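You operate a simulated robot arm through the tools that you are given. There is no shell and no other tool. Be economical: measure what you need, move in short steps, check, and stop when the job is done.

The job below is to be done with a simulated robot arm. You get a single attempt, and the scene is never put back.

## Task
Divide the open mould with the plate that the card names, clip it and close up.
Fine: yellow-dot slot; the orange clip moves over from the red end plate; wall up, both latches over.

Only the result counts: the job must be done as asked and must still hold three seconds after the hand-in. Knocking over, shifting, dropping, spilling or breaking anything else fails it.

## Robot
A 7-joint arm with a two-finger parallel gripper, fixed in place. Base frame: the origin is at the foot of the arm, x ahead of it, y to its left, z up; the work surface is at about z = 823. Units: mm, degrees, N and s.
With the tool pointing down near the work surface it reaches from about 240 to 680 mm from the base axis. Its first joint turns from -66.0 to 66.0 degrees. Payload 2.4 kg.
The TCP is the grasp point between the finger pads, 30 mm short of the fingertips. In the tool frame z runs along the fingers and y along their closing line. The gripper opens to 94 mm. The fingers are 28 mm wide and 10 mm thick; the gripper's body (50 by 96 mm) begins 55 mm behind the TCP.
Orientation is that of the tool frame in the base frame, as a unit quaternion [w, x, y, z]. With the fingers straight down and closing along the base's y, the tool's x points along the base's -x, its y along +y and its z along -z.

## Interface
- The arm moves only by the tool apply_moves. Its argument "increments" is a list of rows, each an object (a shift or turn left out is 0, a gripper value left out holds the last) with "turn": the turn, a rotation vector about the tool's x, y, z in degrees, a list of three; "offset": the shift along the tool's x, y, z in mm, a list of three; "grip": the closure, from 0 (fully open) to 1 (shut). In form: [{"turn": [wx, wy, wz], "offset": [tx, ty, tz], "grip": grip}, ...]. A call has 1 to 12 rows; each row shifts and turns the commanded pose from where the row before left it, along the tool's axes as they then stand. Each row takes 0.2 s and may step no farther than 50 mm and 8.6 degrees from the row before; otherwise, or with a gripper value out of range, the whole call is refused. Where a pose cannot be reached the arm comes as near as it can. A force on the tool above 70 N (or 10 N above the force at the start of the call, whichever is more), or a blocked arm, ends the call early, and 0.2 s more pass. The fingers move at their own pace (about 153 mm/s each) and stop on an object; they squeeze with about 44 N. The grip force told is the motor's: it shows also when the fingers shut on nothing. Time passes only in rows, and 0.2 s behind the last, so rows that do not move let the fingers close. The reply holds the time, the measured pose of the TCP, the force on the tool along the base axes, the opening and the grip force, in the units named above and with some noise.
- Cameras (640 x 400 px; columns grow to the right, rows downward): "scene" is fixed at [64.4, 506.3, 1460.4]; the picture's right is [-0.37, -0.93, 0.00], its down [-0.40, 0.16, -0.90] and it looks along [0.84, -0.33, -0.44] (base axes); focal length 312 px, centre (320, 200). "wrist" rides on the gripper at [-37, 0, -58] in the tool frame; the picture's right is [0.00, -1.00, 0.00], its down [0.97, 0.00, -0.24] and it looks along [0.24, 0.00, 0.97] (tool axes); focal length 218 px, centre (320, 200). There is no depth. A picture from a camera that has moved, and an enlarged one, comes with that camera's place and axes in the base frame and with its lens.
- capture(camera): a new picture of that camera. The clock stands still meanwhile.
- close_up(camera, box): a new picture of the part [left, top, right, bottom] of that camera's present view, enlarged. The clock stands still meanwhile.
- job_done(): hands the job in; it is judged then, once.

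Go step by step. Nothing tells you positions but the pictures and the camera data: compare them with the known pose of the tool, close in by small moves and look again before you grip or let go. The budget is 120 turns and 64 pictures, counting those below and the enlarged ones. Unless the task says otherwise, let go and move clear before handing in, and close with one line.

The tools are called after "Emit:" as a command line: name --argument value ..., lists and objects as JSON in quotes. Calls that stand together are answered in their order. apply_moves: Moves the arm, as the interface text tells. Its arguments: {"type":"object","properties":{"increments":{"type":"array"}},"required":["increments"]} The other tools are called the same way: capture (camera) takes a picture; close_up (camera, box) takes an enlarged picture of a part of a camera's view; job_done () hands the job in.

At the start:

```text
clock: 0.0
tcp_pos: [412.8, 102.0, 1265.9]
tcp_rot: [0.001, 0.0, 1.0, 0.0]
ft_force: [0.2, 0.4, -1.7]
grip_width: 94.1
grasp_force: 0.1
```

scene: 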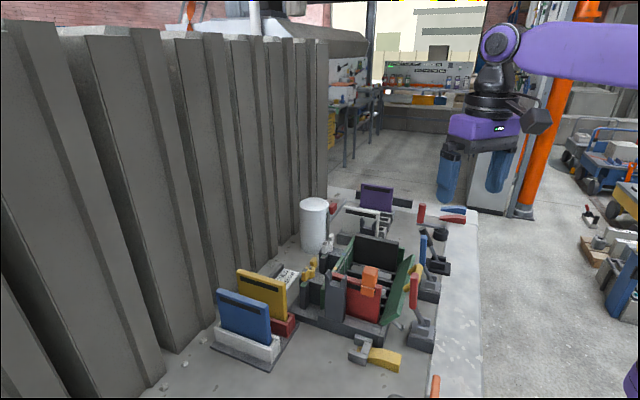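
wrist: 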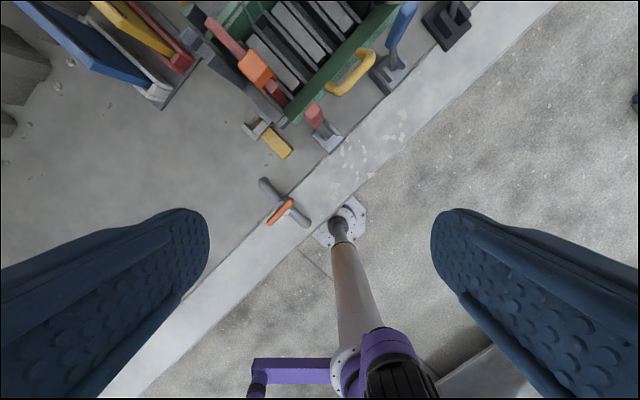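

I see an open mould with a red end plate carrying an orange clip, a rack with blue and yellow plates, a purple plate further off, and a card. I'll enlarge the parts first.

Emit:
close_up --camera "scene" --box '[280, 170, 480, 295]'

Emit:
close_up --camera "scene" --box '[280, 230, 460, 380]'

Emit:
close_up --camera "scene" --box '[200, 240, 340, 370]'

Emit:
close_up --camera "wrist" --box '[160, 0, 480, 200]'

```text
3.20 times, centred on (380, 232) of scene
camera zoom: at [64.4, 506.3, 1460.4], right [-0.37, -0.93, 0.0], down [-0.4, 0.16, -0.9], along [0.84, -0.33, -0.44], focal length 999 px, centre (128, 96)
```

zoom: 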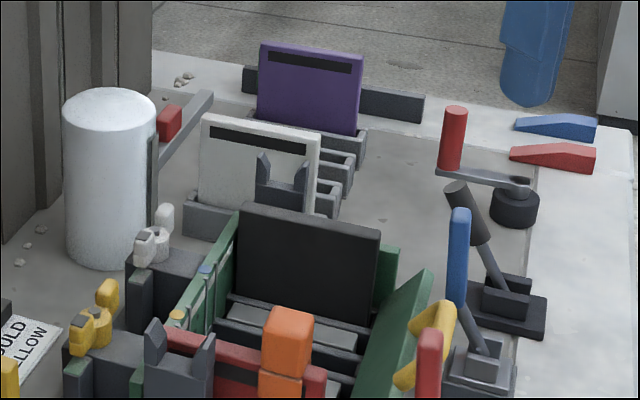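

```text
2.67 times, centred on (370, 305) of scene
camera zoom: at [64.4, 506.3, 1460.4], right [-0.37, -0.93, 0.0], down [-0.4, 0.16, -0.9], along [0.84, -0.33, -0.44], focal length 832 px, centre (187, -80)
```

zoom: 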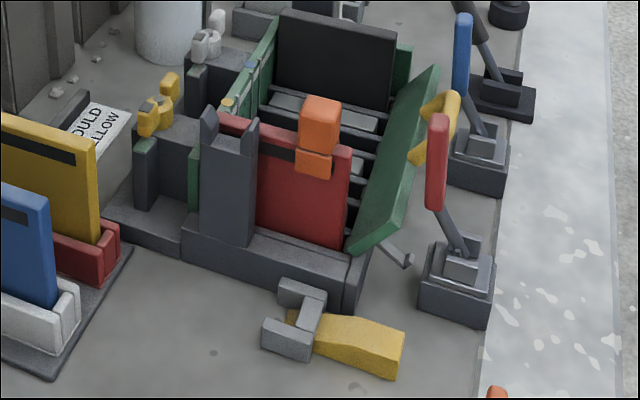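

```text
3.08 times, centred on (270, 305) of scene
camera zoom: at [64.4, 506.3, 1460.4], right [-0.37, -0.93, 0.0], down [-0.4, 0.16, -0.9], along [0.84, -0.33, -0.44], focal length 960 px, centre (474, -123)
```

zoom: 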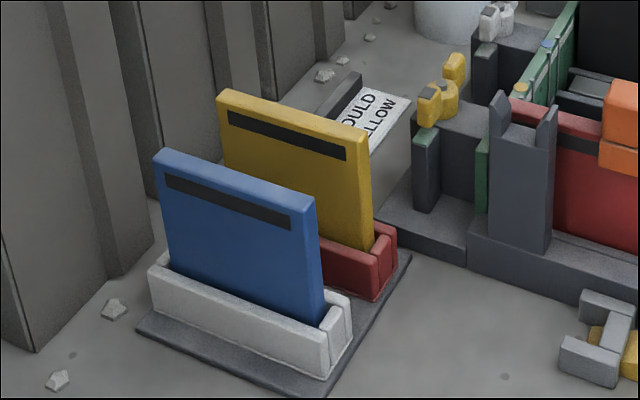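

```text
2.00 times, centred on (320, 100) of wrist
camera zoom: at [448.3, 101.6, 1324.4], right [0.0, -1.0, 0.0], down [-0.97, 0.0, 0.24], along [-0.24, 0.0, -0.97], focal length 436 px, centre (320, 400)
```

zoom: 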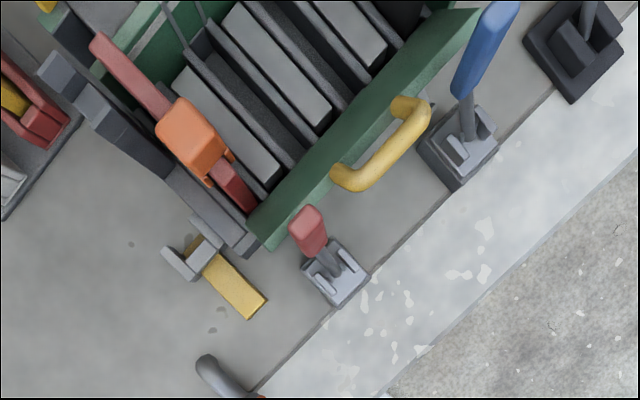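

The card's text is partly hidden. I'll raise the view by pitching the tool outward and shifting left to read it and see the racks.

Emit:
apply_moves --increments '[{"offset": [0, 40, 0]}, {"offset": [0, 40, 0]}, {"offset": [0, 40, 0]}, {"offset": [0, 30, 0]}, {"turn": [0, -8, 0]}, {"turn": [0, -8, 0]}, {"turn": [0, -8, 0]}, {"turn": [0, -8, 0]}, {"turn": [0, -8, 0]}]'

Emit:
capture --camera "wrist"

```text
clock: 2.0
tcp_pos: [412.0, 252.7, 1265.9]
tcp_rot: [0.343, 0.001, 0.939, 0.0]
ft_force: [-0.4, -0.9, -1.1]
grip_width: 93.8
grasp_force: 0.0
```

```text
57 pictures are left
camera wrist: at [402.3, 251.4, 1334.8], right [0.0, -1.0, 0.0], down [-0.9, 0.0, -0.44], along [0.44, 0.0, -0.9], focal length 218 px, centre (320, 200)
```

wrist: 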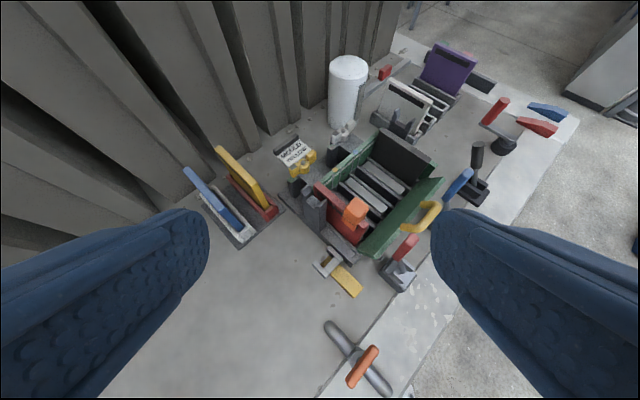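

Emit:
close_up --camera "wrist" --box '[270, 130, 330, 180]'

Emit:
close_up --camera "wrist" --box '[270, 100, 490, 300]'

Emit:
close_up --camera "wrist" --box '[170, 130, 310, 250]'

```text
8.00 times, centred on (300, 155) of wrist
camera zoom: at [402.3, 251.4, 1334.8], right [0.0, -1.0, 0.0], down [-0.9, 0.0, -0.44], along [0.44, 0.0, -0.9], focal length 1746 px, centre (480, 560)
```

zoom: 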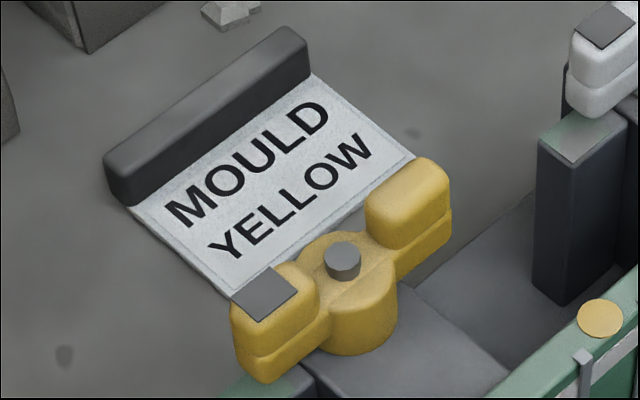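

```text
2.00 times, centred on (380, 200) of wrist
camera zoom: at [402.3, 251.4, 1334.8], right [0.0, -1.0, 0.0], down [-0.9, 0.0, -0.44], along [0.44, 0.0, -0.9], focal length 436 px, centre (200, 200)
```

zoom: 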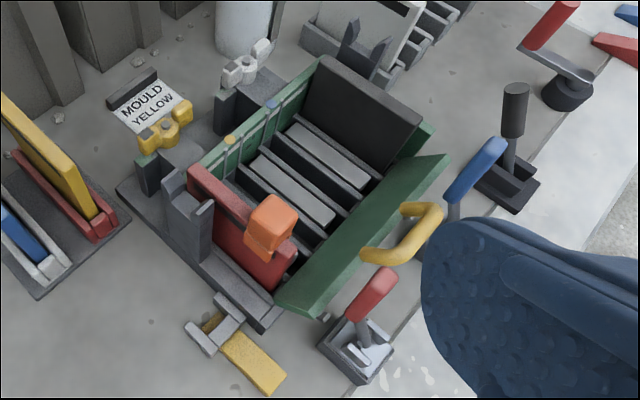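

```text
3.33 times, centred on (240, 190) of wrist
camera zoom: at [402.3, 251.4, 1334.8], right [0.0, -1.0, 0.0], down [-0.9, 0.0, -0.44], along [0.44, 0.0, -0.9], focal length 728 px, centre (587, 233)
```

zoom: 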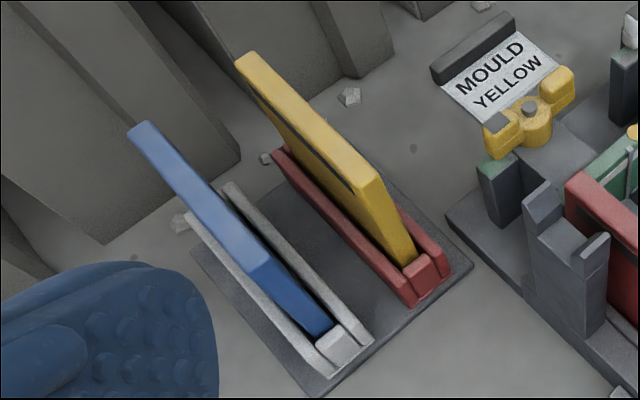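

The card says MOULD YELLOW, so it is the yellow plate, whose top edge runs about (618,374)–(704,468) at z≈970. Next I take a view straight down on the mould.

Emit:
apply_moves --increments '[{"turn": [0, 8, 0]}, {"turn": [0, 8, 0]}, {"turn": [0, 8, 0]}, {"offset": [-28, -22, 36]}, {"offset": [-28, -22, 36]}, {"offset": [-28, -22, 36]}, {"offset": [-28, -22, 36]}]'

Emit:
capture --camera "wrist"

Emit:
close_up --camera "wrist" --box '[190, 60, 450, 280]'

```text
refused: row 4 steps farther than a row can; nothing moved
```

```text
53 pictures are left
camera wrist: at [402.3, 251.4, 1334.8], right [0.0, -1.0, 0.0], down [-0.9, 0.0, -0.44], along [0.44, 0.0, -0.9], focal length 218 px, centre (320, 200)
```

wrist: 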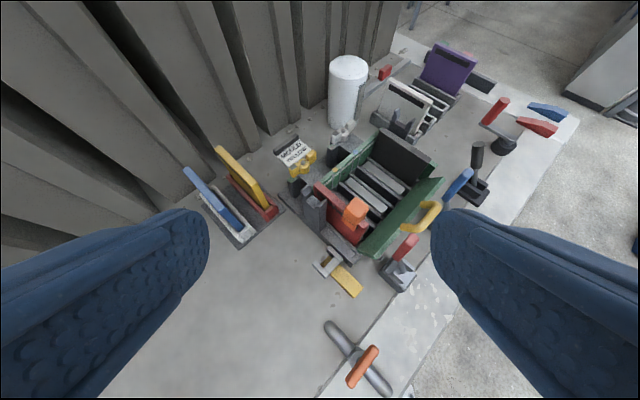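

```text
1.82 times, centred on (320, 170) of wrist
camera zoom: at [402.3, 251.4, 1334.8], right [0.0, -1.0, 0.0], down [-0.9, 0.0, -0.44], along [0.44, 0.0, -0.9], focal length 397 px, centre (320, 254)
```

zoom: 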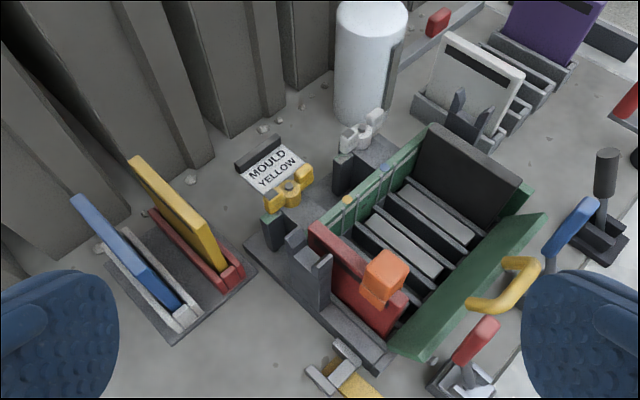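

A row was slightly too long; I repeat it with smaller rows.

Emit:
apply_moves --increments '[{"turn": [0, 8, 0]}, {"turn": [0, 8, 0]}, {"turn": [0, 8, 0]}, {"offset": [-22, -18, 29]}, {"offset": [-22, -18, 29]}, {"offset": [-22, -18, 29]}, {"offset": [-22, -18, 29]}, {"offset": [-22, -18, 29]}]'

```text
clock: 3.8
tcp_pos: [558.6, 161.8, 1158.4]
tcp_rot: [0.139, 0.0, 0.99, 0.0]
ft_force: [-0.4, 0.2, 0.2]
grip_width: 93.8
grasp_force: 0.1
```

Emit:
capture --camera "wrist"

Emit:
close_up --camera "wrist" --box '[200, 80, 440, 240]'

```text
51 pictures are left
camera wrist: at [577.6, 160.2, 1224.1], right [0.0, -1.0, 0.0], down [-1.0, 0.0, -0.04], along [0.04, 0.0, -1.0], focal length 218 px, centre (320, 200)
```

wrist: 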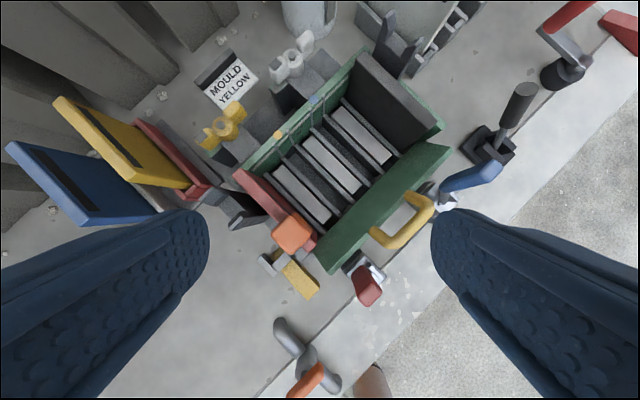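

```text
2.50 times, centred on (320, 160) of wrist
camera zoom: at [577.6, 160.2, 1224.1], right [0.0, -1.0, 0.0], down [-1.0, 0.0, -0.04], along [0.04, 0.0, -1.0], focal length 546 px, centre (320, 300)
```

zoom: 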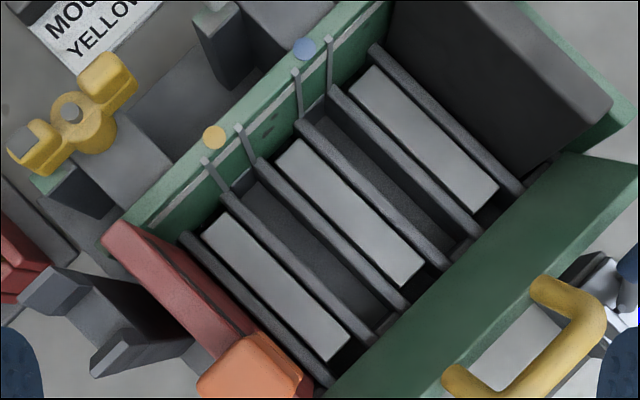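

The yellow-dot slot is the dark gap between the second and third floor ribs from the red plate. Now I look at the latches.

Emit:
close_up --camera "scene" --box '[390, 220, 460, 360]'

Emit:
close_up --camera "wrist" --box '[330, 140, 530, 320]'

Emit:
close_up --camera "scene" --box '[290, 220, 350, 340]'

```text
2.86 times, centred on (425, 290) of scene
camera zoom: at [64.3, 506.3, 1460.4], right [-0.37, -0.93, 0.0], down [-0.4, 0.16, -0.9], along [0.84, -0.33, -0.44], focal length 892 px, centre (20, -57)
```

zoom: 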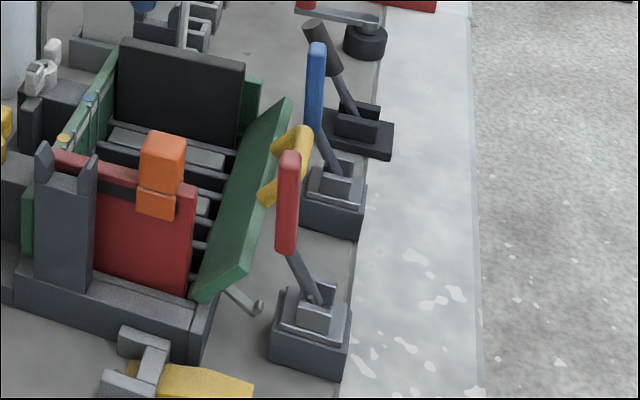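

```text
2.22 times, centred on (430, 230) of wrist
camera zoom: at [577.6, 160.2, 1224.1], right [0.0, -1.0, 0.0], down [-1.0, 0.0, -0.04], along [0.04, 0.0, -1.0], focal length 485 px, centre (76, 133)
```

zoom: 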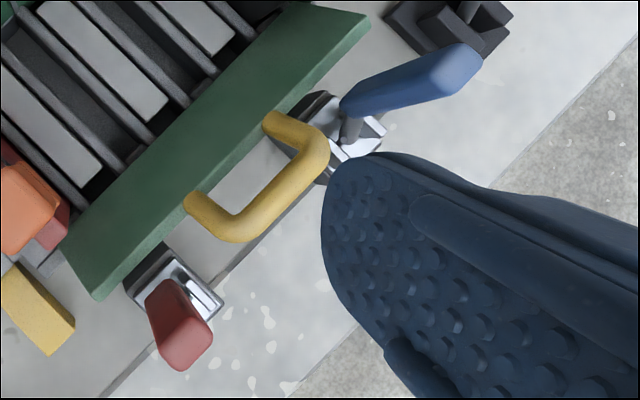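

```text
3.33 times, centred on (320, 280) of scene
camera zoom: at [64.3, 506.3, 1460.4], right [-0.37, -0.93, 0.0], down [-0.4, 0.16, -0.9], along [0.84, -0.33, -0.44], focal length 1040 px, centre (320, -67)
```

zoom: 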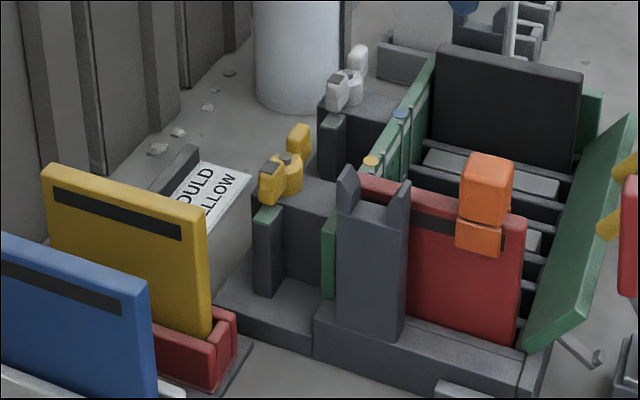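

I take the red- and blue-handled levers in front of the hinged wall as the latches. The slots and plates run at about 47.7° in the base frame. I'll yaw the tool to match, with the fingers pitched outward for reach.

Emit:
apply_moves --increments '[{"turn": [0, 8, 0]}, {"turn": [0, 8, 0]}, {"turn": [0, 0, -7.95]}, {"turn": [0, 0, -7.95]}, {"turn": [0, 0, -7.95]}, {"turn": [0, 0, -7.95]}, {"turn": [0, 0, -7.95]}, {"turn": [0, 0, -7.95]}, {"turn": [0, -7.5, 0]}, {"turn": [0, -7.5, 0]}, {"turn": [0, -7.5, 0]}, {"turn": [0, -7.5, 0]}]'

```text
clock: 6.4
tcp_pos: [558.2, 163.0, 1158.1]
tcp_rot: [0.238, -0.39, 0.883, 0.106]
ft_force: [-0.2, -0.2, -0.3]
grip_width: 94.1
grasp_force: 0.1
```

Emit:
apply_moves --increments '[{"offset": [-23.8, 16.3, 32.7]}, {"offset": [-23.8, 16.3, 32.7]}, {"offset": [-23.8, 16.3, 32.7]}, {"offset": [-23.8, 16.3, 32.7]}, {"offset": [-23.8, 16.3, 32.7]}, {"offset": [-23.8, 16.3, 32.7]}, {}]'

Emit:
capture --camera "wrist"

```text
clock: 8.0
tcp_pos: [635.4, 394.2, 1057.5]
tcp_rot: [0.238, -0.39, 0.884, 0.105]
ft_force: [-1.1, 0.3, -1.1]
grip_width: 94.2
grasp_force: 0.0
```

```text
46 pictures are left
camera wrist: at [637.2, 395.2, 1127.2], right [0.74, -0.67, 0.0], down [-0.65, -0.71, -0.28], along [0.19, 0.21, -0.96], focal length 218 px, centre (320, 200)
```

wrist: 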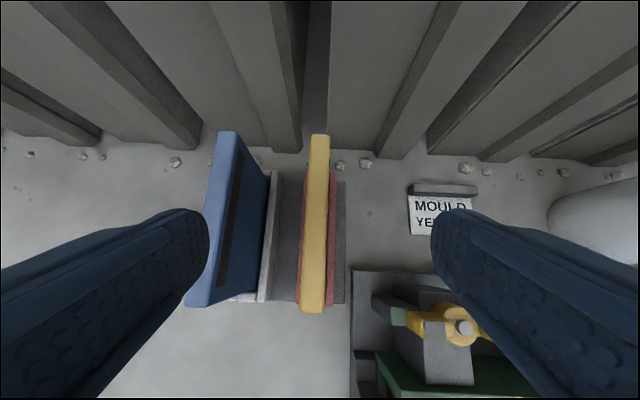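

The pose is reachable. The plate is about 2° off my yaw, at roughly 45.7°, so I correct that, partly close the fingers to miss the blue plate, and come down nearer.

Emit:
apply_moves --increments '[{"turn": [1.0, 0, 1.73], "grip": 0.47}, {"offset": [4.6, 2.1, 23.3]}, {"offset": [4.7, 2.1, 23.3]}, {}]'

Emit:
capture --camera "wrist"

```text
clock: 9.0
tcp_pos: [643.4, 407.9, 1014.9]
tcp_rot: [0.239, -0.375, 0.89, 0.101]
ft_force: [-0.1, -1.1, -0.5]
grip_width: 49.8
grasp_force: 0.0
```

```text
45 pictures are left
camera wrist: at [644.3, 408.9, 1083.5], right [0.72, -0.7, 0.0], down [-0.67, -0.69, -0.28], along [0.19, 0.2, -0.96], focal length 218 px, centre (320, 200)
```

wrist: 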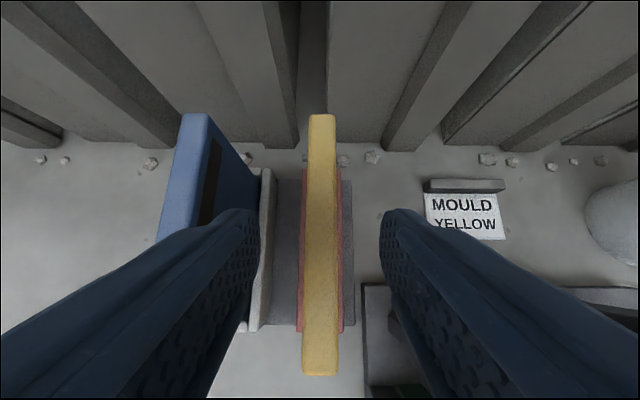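

The tool is aligned with the yellow plate. I descend and close.

Emit:
apply_moves --increments '[{"offset": [10, 0, 17.5]}, {"offset": [10, 0, 17.5]}, {"offset": [11, 0, 18.7]}, {}, {"grip": 1.0}, {"grip": 1.0}, {"grip": 1.0}]'

Emit:
capture --camera "wrist"

```text
clock: 10.6
tcp_pos: [640.9, 405.5, 951.4]
tcp_rot: [0.238, -0.375, 0.89, 0.101]
ft_force: [1.0, 0.0, -0.2]
grip_width: 20.2
grasp_force: 44.2
```

```text
44 pictures are left
camera wrist: at [642.9, 407.7, 1021.1], right [0.72, -0.7, 0.0], down [-0.67, -0.69, -0.28], along [0.19, 0.2, -0.96], focal length 218 px, centre (320, 200)
```

wrist: 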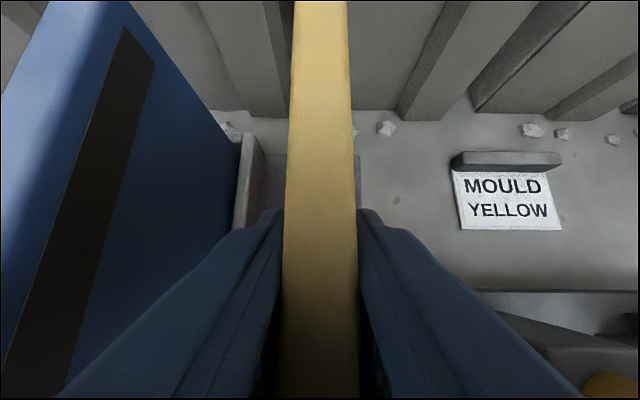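

Gripped, 20 mm thick. I lift straight up.

Emit:
apply_moves --increments '[{"offset": [-5, 0, -8.66]}, {"offset": [-10, 0, -17.3]}, {"offset": [-19, 0, -33]}, {"offset": [-19, 0, -33]}, {"offset": [-19, 0, -33]}, {"offset": [-19, 0, -33]}, {}]'

Emit:
capture --camera "scene"

```text
clock: 12.2
tcp_pos: [641.6, 404.8, 1132.0]
tcp_rot: [0.239, -0.374, 0.89, 0.1]
ft_force: [-1.1, -0.4, -3.9]
grip_width: 20.0
grasp_force: 43.8
```

```text
43 pictures are left
```

scene: 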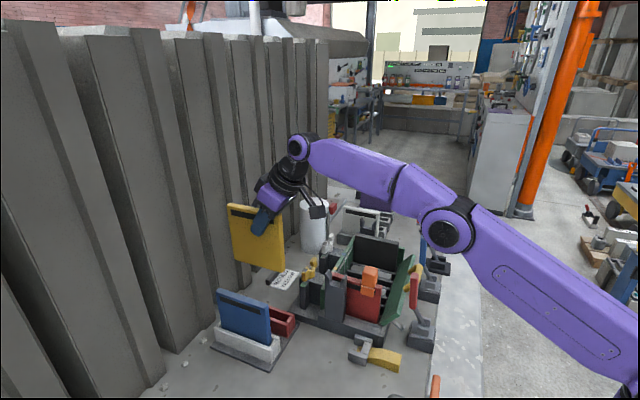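

The plate is free. I carry it over the mould above the yellow-dot slot, expected at TCP about (608,147).

Emit:
apply_moves --increments '[{"offset": [-15, 0, -26]}, {"offset": [30, -26, -17.3]}, {"offset": [30, -26, -17.3]}, {"offset": [30, -26, -17.3]}, {"offset": [30, -26, -17.3]}, {"offset": [30, -26, -17.3]}, {"offset": [30, -26, -17.3]}, {}]'

Emit:
capture --camera "wrist"

Emit:
close_up --camera "scene" --box '[260, 140, 480, 360]'

```text
clock: 14.0
tcp_pos: [637.4, 148.7, 1181.1]
tcp_rot: [0.238, -0.375, 0.89, 0.101]
ft_force: [0.2, 1.6, -3.5]
grip_width: 20.2
grasp_force: 45.0
out of reach, approached as far as the arm can: row 1, 3, 4, 5, 6, 7
```

```text
42 pictures are left
camera wrist: at [638.4, 149.1, 1250.2], right [0.72, -0.7, 0.0], down [-0.67, -0.69, -0.28], along [0.19, 0.2, -0.96], focal length 218 px, centre (320, 200)
```

wrist: 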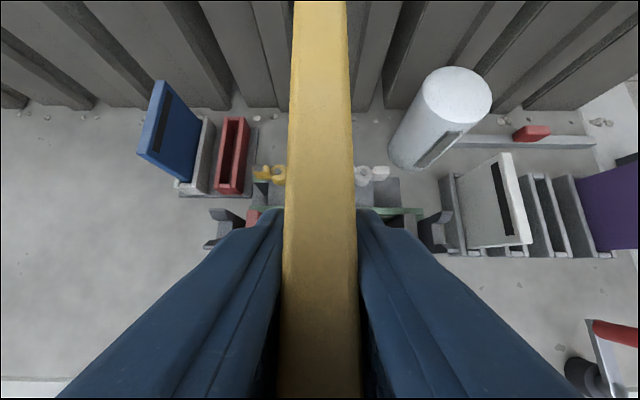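

```text
1.82 times, centred on (370, 250) of scene
camera zoom: at [64.5, 506.3, 1460.4], right [-0.37, -0.93, 0.0], down [-0.4, 0.16, -0.9], along [0.84, -0.33, -0.44], focal length 567 px, centre (229, 109)
```

zoom: 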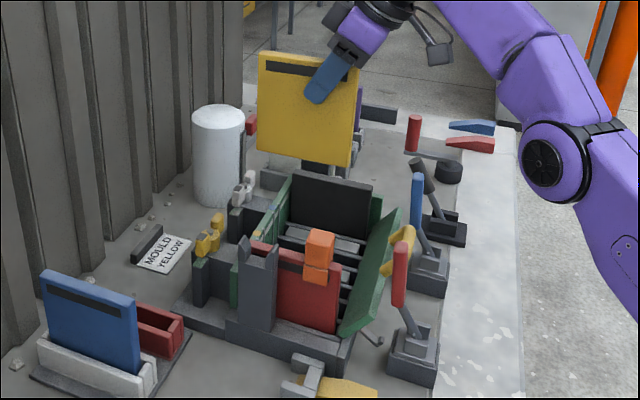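

The reach limit skewed the path slightly, so I correct toward (608,147) and come lower.

Emit:
apply_moves --increments '[{"offset": [22, 9.8, 16.7]}, {"offset": [22, 9.8, 16.7]}, {}]'

Emit:
capture --camera "wrist"

```text
clock: 14.8
tcp_pos: [652.4, 143.4, 1145.8]
tcp_rot: [0.237, -0.375, 0.89, 0.1]
ft_force: [0.5, 0.7, -4.3]
grip_width: 20.1
grasp_force: 44.0
out of reach, approached as far as the arm can: row 1, 2
```

```text
40 pictures are left
camera wrist: at [653.1, 144.7, 1213.9], right [0.72, -0.7, 0.0], down [-0.67, -0.69, -0.28], along [0.19, 0.2, -0.96], focal length 218 px, centre (320, 200)
```

wrist: 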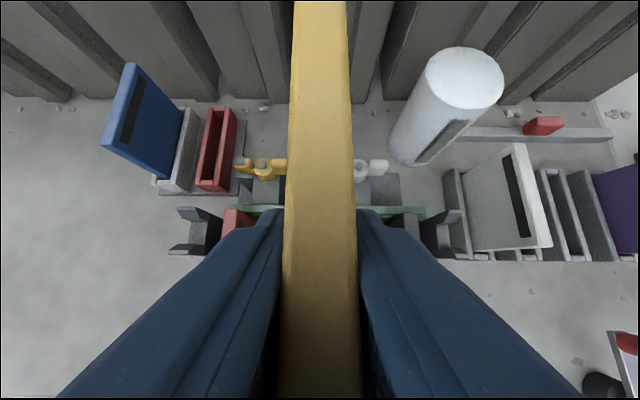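

Emit:
apply_moves --increments '[{}, {}, {}]'

Emit:
capture --camera "scene"

```text
clock: 15.6
tcp_pos: [651.2, 144.3, 1144.4]
tcp_rot: [0.237, -0.375, 0.89, 0.102]
ft_force: [-0.2, 0.0, -3.8]
grip_width: 20.3
grasp_force: 43.8
```

```text
39 pictures are left
```

scene: 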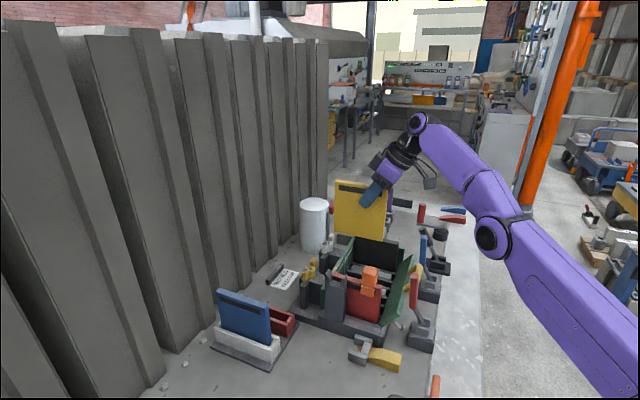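

The arm seems to be in an awkward elbow-low posture after the full stretch. I'll stretch it outward again over free space, away from the mould, and see whether it recovers.

Emit:
apply_moves --increments '[{"offset": [-34, -15, -10]}, {"offset": [-34, -15, -10]}, {}]'

```text
clock: 16.4
tcp_pos: [704.2, 151.3, 1192.7]
tcp_rot: [0.239, -0.371, 0.892, 0.099]
ft_force: [1.6, -6.4, -3.4]
grip_width: 20.1
grasp_force: 44.2
out of reach, approached as far as the arm can: row 2
```

Emit:
capture --camera "scene"

```text
38 pictures are left
```

scene: 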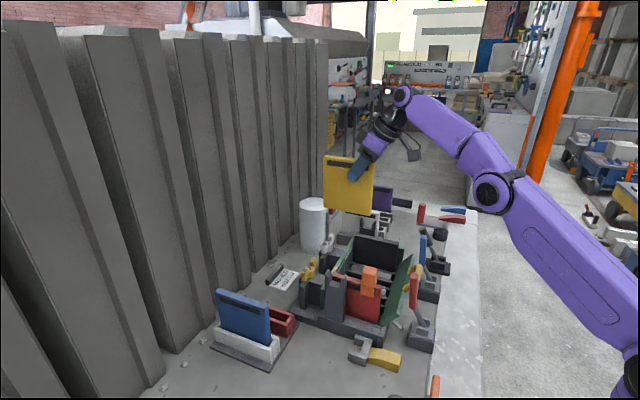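

Emit:
apply_moves --increments '[{"offset": [-34, -15, -10]}, {"offset": [-34, -15, -10]}, {"offset": [34, 15, 10]}, {"offset": [34, 15, 10]}, {"offset": [34, 15, 10]}, {}]'

Emit:
capture --camera "scene"

```text
clock: 17.8
tcp_pos: [613.6, 134.9, 1122.4]
tcp_rot: [0.24, -0.374, 0.89, 0.1]
ft_force: [0.0, 0.5, -3.7]
grip_width: 20.3
grasp_force: 44.2
out of reach, approached as far as the arm can: row 1, 2
```

```text
37 pictures are left
```

scene: 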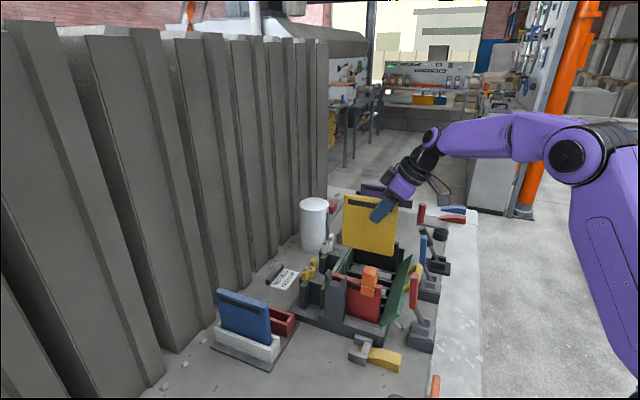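

The elbow is up again and everything is reachable. I shift over the slot and look.

Emit:
apply_moves --increments '[{"offset": [-4.4, 12.1, 2.5]}, {}, {}]'

Emit:
capture --camera "wrist"

Emit:
close_up --camera "scene" --box '[300, 180, 440, 340]'

```text
clock: 18.6
tcp_pos: [610.0, 146.4, 1120.5]
tcp_rot: [0.24, -0.375, 0.89, 0.101]
ft_force: [-1.4, 1.5, -3.6]
grip_width: 20.0
grasp_force: 44.0
```

```text
36 pictures are left
camera wrist: at [610.9, 147.2, 1190.3], right [0.72, -0.7, 0.0], down [-0.67, -0.69, -0.28], along [0.19, 0.2, -0.96], focal length 218 px, centre (320, 200)
```

wrist: 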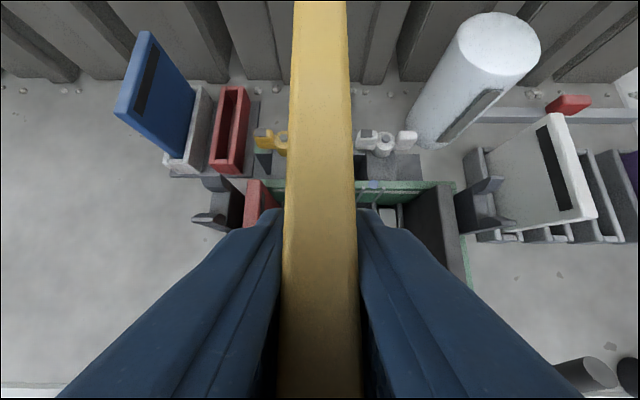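

```text
2.50 times, centred on (370, 260) of scene
camera zoom: at [64.4, 506.3, 1460.4], right [-0.37, -0.93, 0.0], down [-0.4, 0.16, -0.9], along [0.84, -0.33, -0.44], focal length 780 px, centre (195, 50)
```

zoom: 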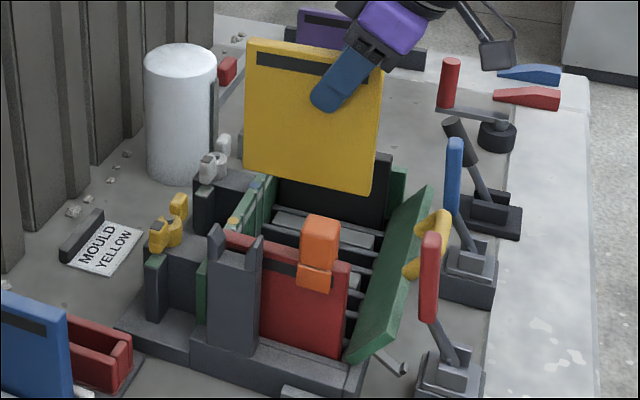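

The plate is about 2.5 mm off toward the far side. I correct that, lower to just above the wall top, and check against the rails.

Emit:
apply_moves --increments '[{"offset": [0, 2.5, 0]}, {"offset": [10, 0, 17.3]}, {"offset": [10, 0, 17.3]}, {"offset": [9, 0, 15.6]}, {}, {}]'

Emit:
close_up --camera "scene" --box '[320, 220, 420, 320]'

Emit:
capture --camera "wrist"

```text
clock: 20.0
tcp_pos: [608.4, 146.9, 1064.1]
tcp_rot: [0.24, -0.375, 0.89, 0.101]
ft_force: [0.6, 0.4, -3.0]
grip_width: 20.3
grasp_force: 43.7
```

```text
4.00 times, centred on (370, 270) of scene
camera zoom: at [64.4, 506.3, 1460.4], right [-0.37, -0.93, 0.0], down [-0.4, 0.16, -0.9], along [0.84, -0.33, -0.44], focal length 1248 px, centre (120, -80)
```

zoom: 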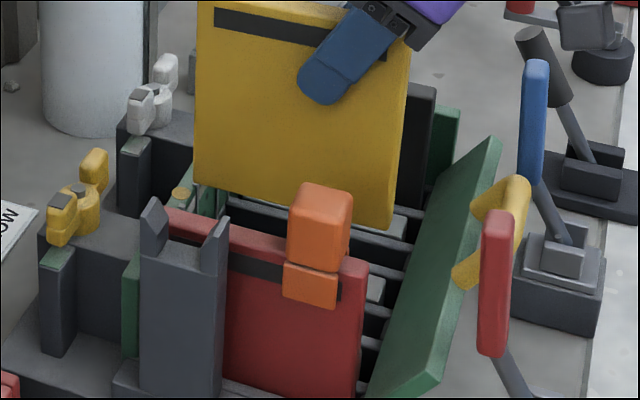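

```text
33 pictures are left
camera wrist: at [609.4, 148.8, 1134.0], right [0.72, -0.7, 0.0], down [-0.67, -0.69, -0.28], along [0.19, 0.2, -0.96], focal length 218 px, centre (320, 200)
```

wrist: 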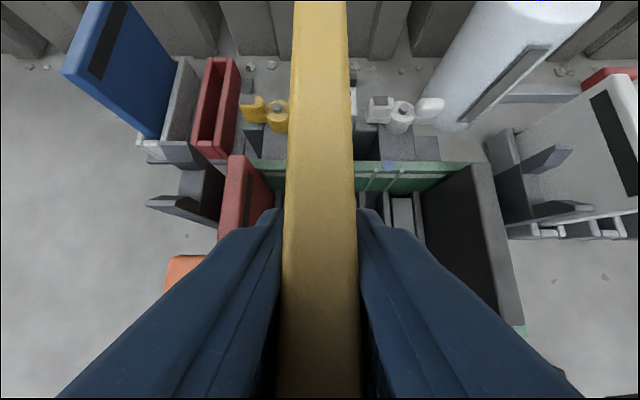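

Emit:
close_up --camera "scene" --box '[355, 255, 395, 295]'

```text
10.00 times, centred on (375, 275) of scene
camera zoom: at [64.4, 506.3, 1460.4], right [-0.37, -0.93, 0.0], down [-0.4, 0.16, -0.9], along [0.84, -0.33, -0.44], focal length 3121 px, centre (-230, -550)
```

zoom: 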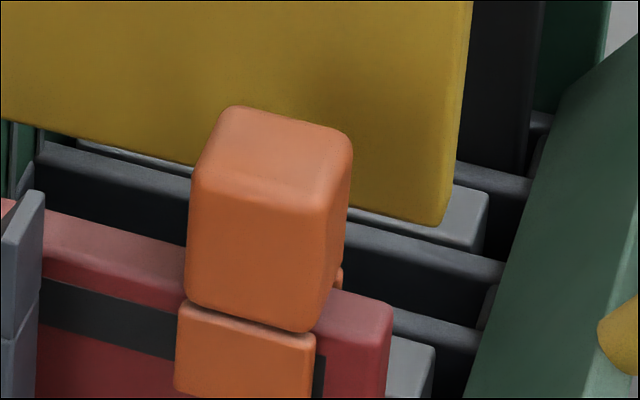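

Emit:
close_up --camera "wrist" --box '[340, 140, 440, 240]'

```text
4.00 times, centred on (390, 190) of wrist
camera zoom: at [609.4, 148.8, 1134.0], right [0.72, -0.7, 0.0], down [-0.67, -0.69, -0.28], along [0.19, 0.2, -0.96], focal length 873 px, centre (40, 240)
```

zoom: 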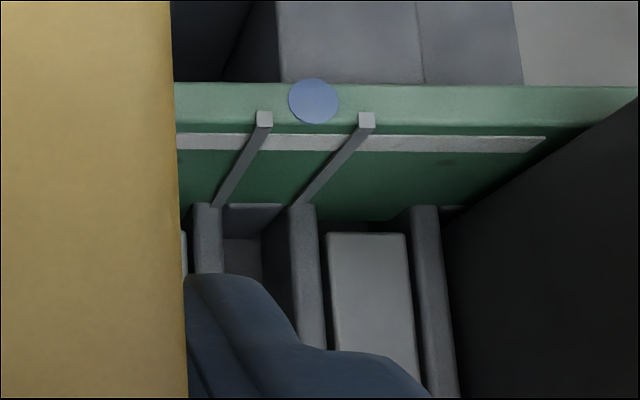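

The slot's clear gap is about 22 mm for a 20 mm plate, so alignment matters. I lower until the plate's foot is level with the rail tops and compare the two directly from the scene camera.

Emit:
apply_moves --increments '[{"offset": [5.5, 0, 9.5]}, {}, {}]'

Emit:
close_up --camera "scene" --box '[326, 250, 376, 290]'

```text
clock: 20.8
tcp_pos: [607.1, 146.8, 1053.9]
tcp_rot: [0.239, -0.374, 0.89, 0.1]
ft_force: [-0.4, -0.3, -3.1]
grip_width: 20.1
grasp_force: 43.8
```

```text
10.00 times, centred on (351, 270) of scene
camera zoom: at [64.4, 506.3, 1460.4], right [-0.37, -0.93, 0.0], down [-0.4, 0.16, -0.9], along [0.84, -0.33, -0.44], focal length 3121 px, centre (10, -500)
```

zoom: 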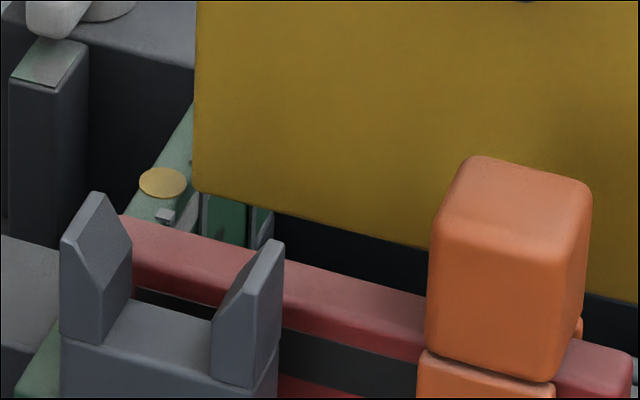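

Emit:
apply_moves --increments '[{"offset": [2, 0, 3.46]}, {"offset": [2, 0, 3.46]}, {"offset": [1.5, 0, 2.6]}, {}]'

Emit:
close_up --camera "scene" --box '[336, 250, 376, 290]'

```text
clock: 21.8
tcp_pos: [609.0, 146.5, 1041.4]
tcp_rot: [0.238, -0.374, 0.891, 0.099]
ft_force: [1.0, 0.6, -3.3]
grip_width: 20.0
grasp_force: 44.1
```

```text
10.00 times, centred on (356, 270) of scene
camera zoom: at [64.4, 506.3, 1460.4], right [-0.37, -0.93, 0.0], down [-0.4, 0.16, -0.9], along [0.84, -0.33, -0.44], focal length 3121 px, centre (-40, -500)
```

zoom: 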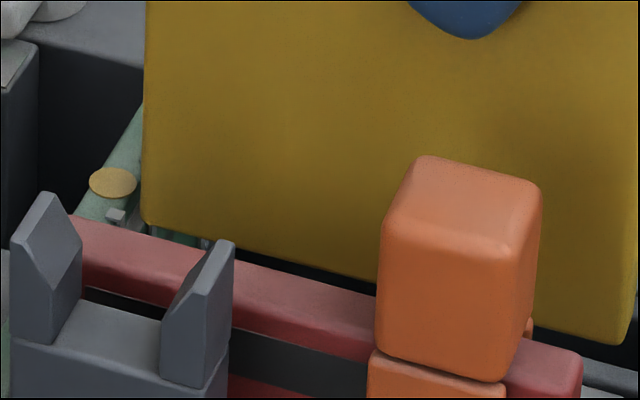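

Emit:
apply_moves --increments '[{"offset": [5, 0, 8.66]}, {"offset": [5, 0, 8.66]}, {"offset": [5, 0, 8.66]}, {"offset": [5, 0, 8.66]}, {}]'

Emit:
capture --camera "wrist"

Emit:
close_up --camera "scene" --box '[336, 220, 436, 300]'

```text
clock: 23.0
tcp_pos: [609.5, 146.2, 1001.9]
tcp_rot: [0.24, -0.374, 0.89, 0.101]
ft_force: [-0.4, 0.1, -3.2]
grip_width: 20.0
grasp_force: 44.2
```

```text
28 pictures are left
camera wrist: at [610.3, 147.8, 1070.7], right [0.71, -0.7, 0.0], down [-0.67, -0.69, -0.28], along [0.19, 0.2, -0.96], focal length 218 px, centre (320, 200)
```

wrist: 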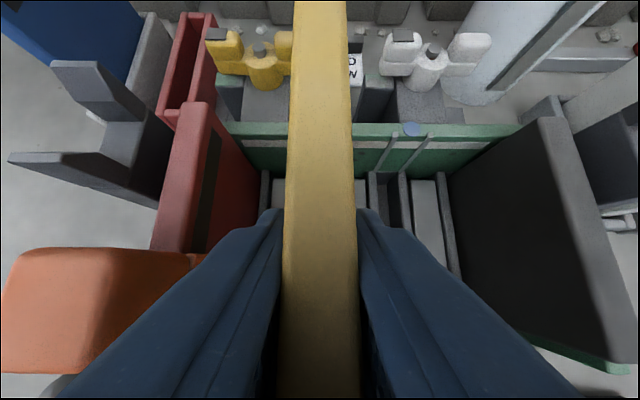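

```text
5.00 times, centred on (386, 260) of scene
camera zoom: at [64.4, 506.3, 1460.4], right [-0.37, -0.93, 0.0], down [-0.4, 0.16, -0.9], along [0.84, -0.33, -0.44], focal length 1560 px, centre (-10, -100)
```

zoom: 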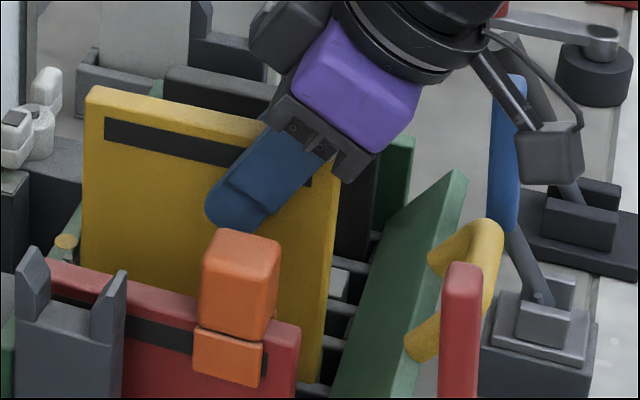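

Emit:
close_up --camera "wrist" --box '[220, 140, 420, 240]'

```text
3.20 times, centred on (320, 190) of wrist
camera zoom: at [610.3, 147.8, 1070.7], right [0.71, -0.7, 0.0], down [-0.67, -0.69, -0.28], along [0.19, 0.2, -0.96], focal length 698 px, centre (320, 232)
```

zoom: 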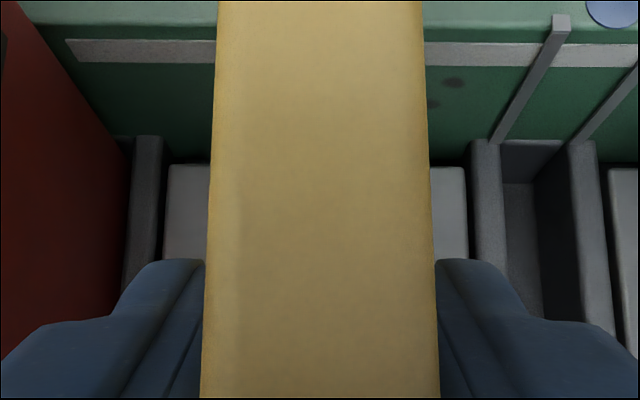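

By symmetry of the ribs on both sides, the plate should move about 1 mm toward the red plate. I apply that and descend gently between the ribs.

Emit:
apply_moves --increments '[{"offset": [0, 1.0, 0]}, {"offset": [5, 0, 8.66]}, {"offset": [2, 0, 3.46]}, {"offset": [1, 0, 1.73]}, {"offset": [1, 0, 1.73]}, {}]'

```text
clock: 24.4
tcp_pos: [608.1, 149.2, 984.4]
tcp_rot: [0.238, -0.375, 0.89, 0.101]
ft_force: [-0.8, 0.2, -3.6]
grip_width: 20.3
grasp_force: 44.4
```

Emit:
apply_moves --increments '[{"offset": [1, 0, 1.73]}, {"offset": [1, 0, 1.73]}, {"offset": [1, 0, 1.73]}, {"offset": [1, 0, 1.73]}, {}]'

```text
clock: 25.6
tcp_pos: [608.4, 148.5, 976.2]
tcp_rot: [0.238, -0.374, 0.891, 0.1]
ft_force: [-0.7, -0.4, -4.5]
grip_width: 20.2
grasp_force: 44.0
```

Emit:
apply_moves --increments '[{"offset": [1, 0, 1.73]}, {"offset": [1, 0, 1.73]}, {"offset": [1, 0, 1.73]}, {"offset": [1, 0, 1.73]}, {}]'

Emit:
close_up --camera "wrist" --box '[220, 140, 420, 240]'

```text
clock: 26.8
tcp_pos: [607.7, 147.6, 968.8]
tcp_rot: [0.238, -0.375, 0.89, 0.1]
ft_force: [-0.9, 0.9, -3.7]
grip_width: 20.1
grasp_force: 44.3
```

```text
3.20 times, centred on (320, 190) of wrist
camera zoom: at [609.4, 149.1, 1038.1], right [0.72, -0.7, 0.0], down [-0.67, -0.69, -0.28], along [0.19, 0.2, -0.96], focal length 698 px, centre (320, 232)
```

zoom: 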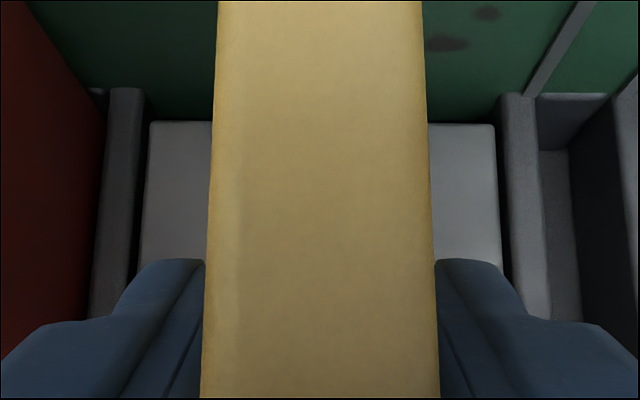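

Emit:
apply_moves --increments '[{"offset": [0, -0.4, 0]}, {"offset": [1, 0, 1.73]}, {"offset": [1, 0, 1.73]}, {"offset": [1, 0, 1.73]}, {"offset": [1, 0, 1.73]}, {}]'

```text
clock: 28.2
tcp_pos: [608.6, 147.0, 961.1]
tcp_rot: [0.24, -0.374, 0.89, 0.1]
ft_force: [-0.2, -0.8, -3.4]
grip_width: 20.3
grasp_force: 44.3
```

Emit:
apply_moves --increments '[{"offset": [1, 0, 1.73]}, {"offset": [1, 0, 1.73]}, {"offset": [1, 0, 1.73]}, {}]'

Emit:
close_up --camera "scene" --box '[330, 220, 430, 320]'

```text
clock: 29.2
tcp_pos: [606.9, 147.9, 955.8]
tcp_rot: [0.239, -0.375, 0.89, 0.1]
ft_force: [0.7, 0.5, -3.4]
grip_width: 20.1
grasp_force: 44.6
```

```text
4.00 times, centred on (380, 270) of scene
camera zoom: at [64.4, 506.3, 1460.4], right [-0.37, -0.93, 0.0], down [-0.4, 0.16, -0.9], along [0.84, -0.33, -0.44], focal length 1248 px, centre (80, -80)
```

zoom: 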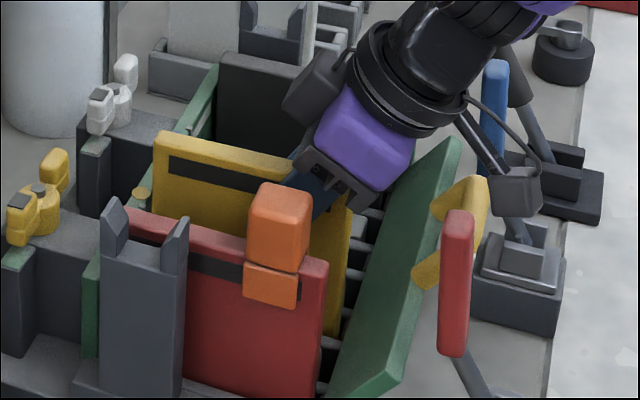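

Emit:
apply_moves --increments '[{"offset": [1, 0, 1.73]}, {"offset": [1, 0, 1.73]}, {"offset": [1, 0, 1.73]}, {}]'

```text
clock: 30.2
tcp_pos: [607.7, 146.9, 949.6]
tcp_rot: [0.239, -0.375, 0.89, 0.101]
ft_force: [0.2, 0.1, -2.8]
grip_width: 19.9
grasp_force: 43.9
```

Emit:
apply_moves --increments '[{"offset": [0.5, 0, 0.87]}, {"offset": [0.5, 0, 0.87]}, {"offset": [0.5, 0, 0.87]}, {}]'

```text
clock: 31.2
tcp_pos: [607.9, 146.6, 945.3]
tcp_rot: [0.239, -0.375, 0.89, 0.101]
ft_force: [-1.2, -0.1, -2.9]
grip_width: 19.9
grasp_force: 44.1
```

Emit:
apply_moves --increments '[{"offset": [0.5, 0, 0.87]}, {"offset": [0.5, 0, 0.87]}, {"offset": [0.5, 0, 0.87]}, {"offset": [0.5, 0, 0.87]}, {}]'

Emit:
close_up --camera "scene" --box '[330, 230, 430, 330]'

```text
clock: 32.4
tcp_pos: [608.7, 148.4, 943.9]
tcp_rot: [0.242, -0.375, 0.889, 0.101]
ft_force: [-5.1, -0.8, 15.7]
grip_width: 19.8
grasp_force: 43.9
```

```text
4.00 times, centred on (380, 280) of scene
camera zoom: at [63.9, 506.1, 1460.5], right [-0.37, -0.93, 0.0], down [-0.4, 0.16, -0.9], along [0.84, -0.33, -0.43], focal length 1248 px, centre (80, -120)
```

zoom: 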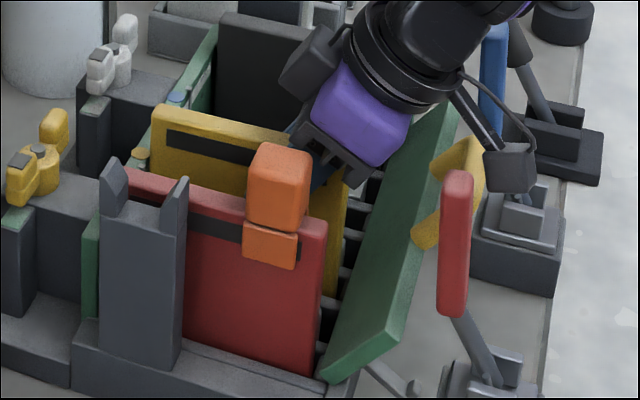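

The plate is down on the slot floor. I relieve the pressure and slide it gently toward the back wall so it sits between the rails.

Emit:
apply_moves --increments '[{"offset": [-0.6, 0, -1.04]}, {"offset": [-1.73, 0, 1]}, {"offset": [-1.73, 0, 1]}, {"offset": [-1.73, 0, 1]}, {}]'

Emit:
close_up --camera "scene" --box '[346, 250, 376, 280]'

```text
clock: 33.6
tcp_pos: [611.4, 149.8, 942.5]
tcp_rot: [0.239, -0.374, 0.891, 0.1]
ft_force: [-27.7, -22.2, 25.1]
grip_width: 20.3
grasp_force: 44.0
```

```text
13.33 times, centred on (361, 265) of scene
camera zoom: at [63.1, 505.5, 1460.8], right [-0.37, -0.93, 0.0], down [-0.4, 0.16, -0.9], along [0.84, -0.33, -0.43], focal length 4161 px, centre (-227, -667)
```

zoom: 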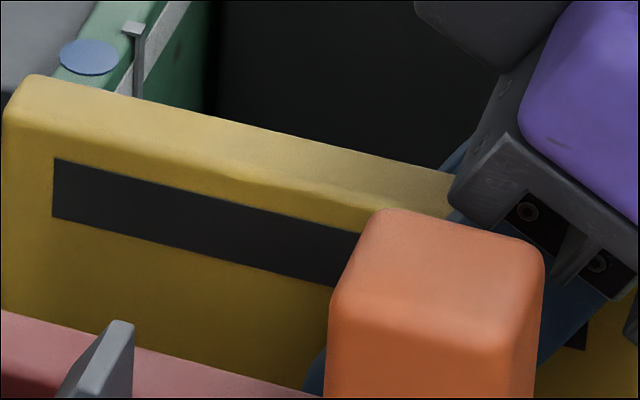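

Emit:
apply_moves --increments '[{"offset": [1.2, 0, -0.7]}, {}]'

Emit:
close_up --camera "scene" --box '[320, 245, 360, 285]'

Emit:
capture --camera "wrist"

```text
clock: 34.2
tcp_pos: [610.5, 150.1, 942.7]
tcp_rot: [0.239, -0.375, 0.89, 0.101]
ft_force: [-18.2, -18.9, 11.3]
grip_width: 19.8
grasp_force: 44.0
```

```text
10.00 times, centred on (340, 265) of scene
camera zoom: at [63.7, 505.7, 1460.7], right [-0.37, -0.93, 0.0], down [-0.4, 0.16, -0.9], along [0.84, -0.33, -0.43], focal length 3121 px, centre (120, -450)
```

zoom: 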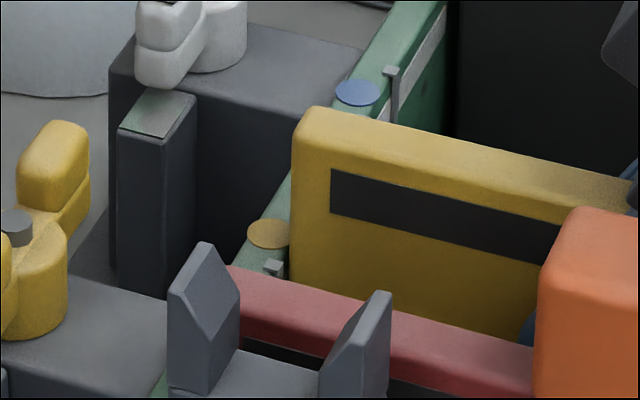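

```text
20 pictures are left
camera wrist: at [612.4, 151.4, 1011.8], right [0.71, -0.7, 0.0], down [-0.67, -0.69, -0.28], along [0.19, 0.2, -0.96], focal length 218 px, centre (320, 200)
```

wrist: 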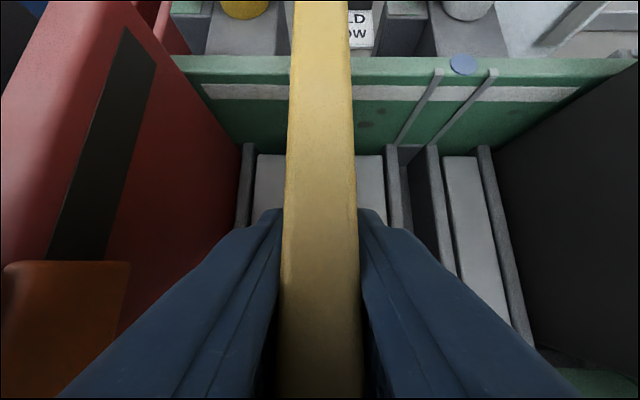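

The plate meets the stop at the slot's end with its edge at the rails. I back off about 2 mm to relieve the force, release it, and look from higher up.

Emit:
apply_moves --increments '[{"offset": [1.7, 0, -1]}, {}, {}]'

```text
clock: 35.0
tcp_pos: [609.9, 150.5, 942.8]
tcp_rot: [0.238, -0.376, 0.89, 0.101]
ft_force: [-2.0, -4.5, -4.6]
grip_width: 20.1
grasp_force: 44.3
```

Emit:
apply_moves --increments '[{"grip": 0.575}, {"grip": 0.575}, {"offset": [-10, 0, -17.3]}, {"offset": [-20, 0, -34.6]}, {"offset": [-20, 0, -34.6]}, {"offset": [-20, 0, -34.6]}, {"offset": [-20, 0, -34.6]}, {}]'

Emit:
capture --camera "wrist"

```text
clock: 36.8
tcp_pos: [611.0, 149.5, 1123.2]
tcp_rot: [0.239, -0.375, 0.89, 0.101]
ft_force: [-0.1, -0.6, 0.2]
grip_width: 40.0
grasp_force: 0.1
```

```text
19 pictures are left
camera wrist: at [612.6, 150.3, 1192.9], right [0.72, -0.7, 0.0], down [-0.67, -0.69, -0.28], along [0.19, 0.2, -0.96], focal length 218 px, centre (320, 200)
```

wrist: 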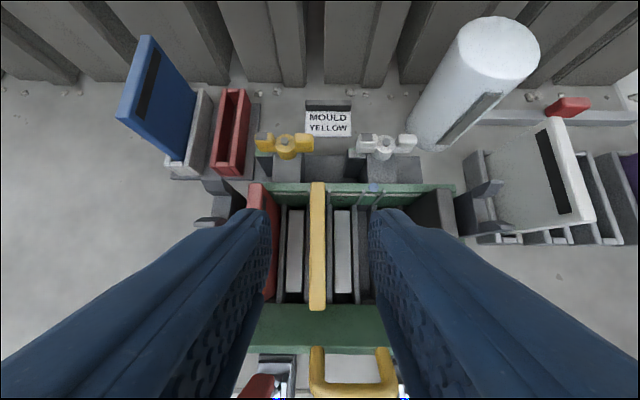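

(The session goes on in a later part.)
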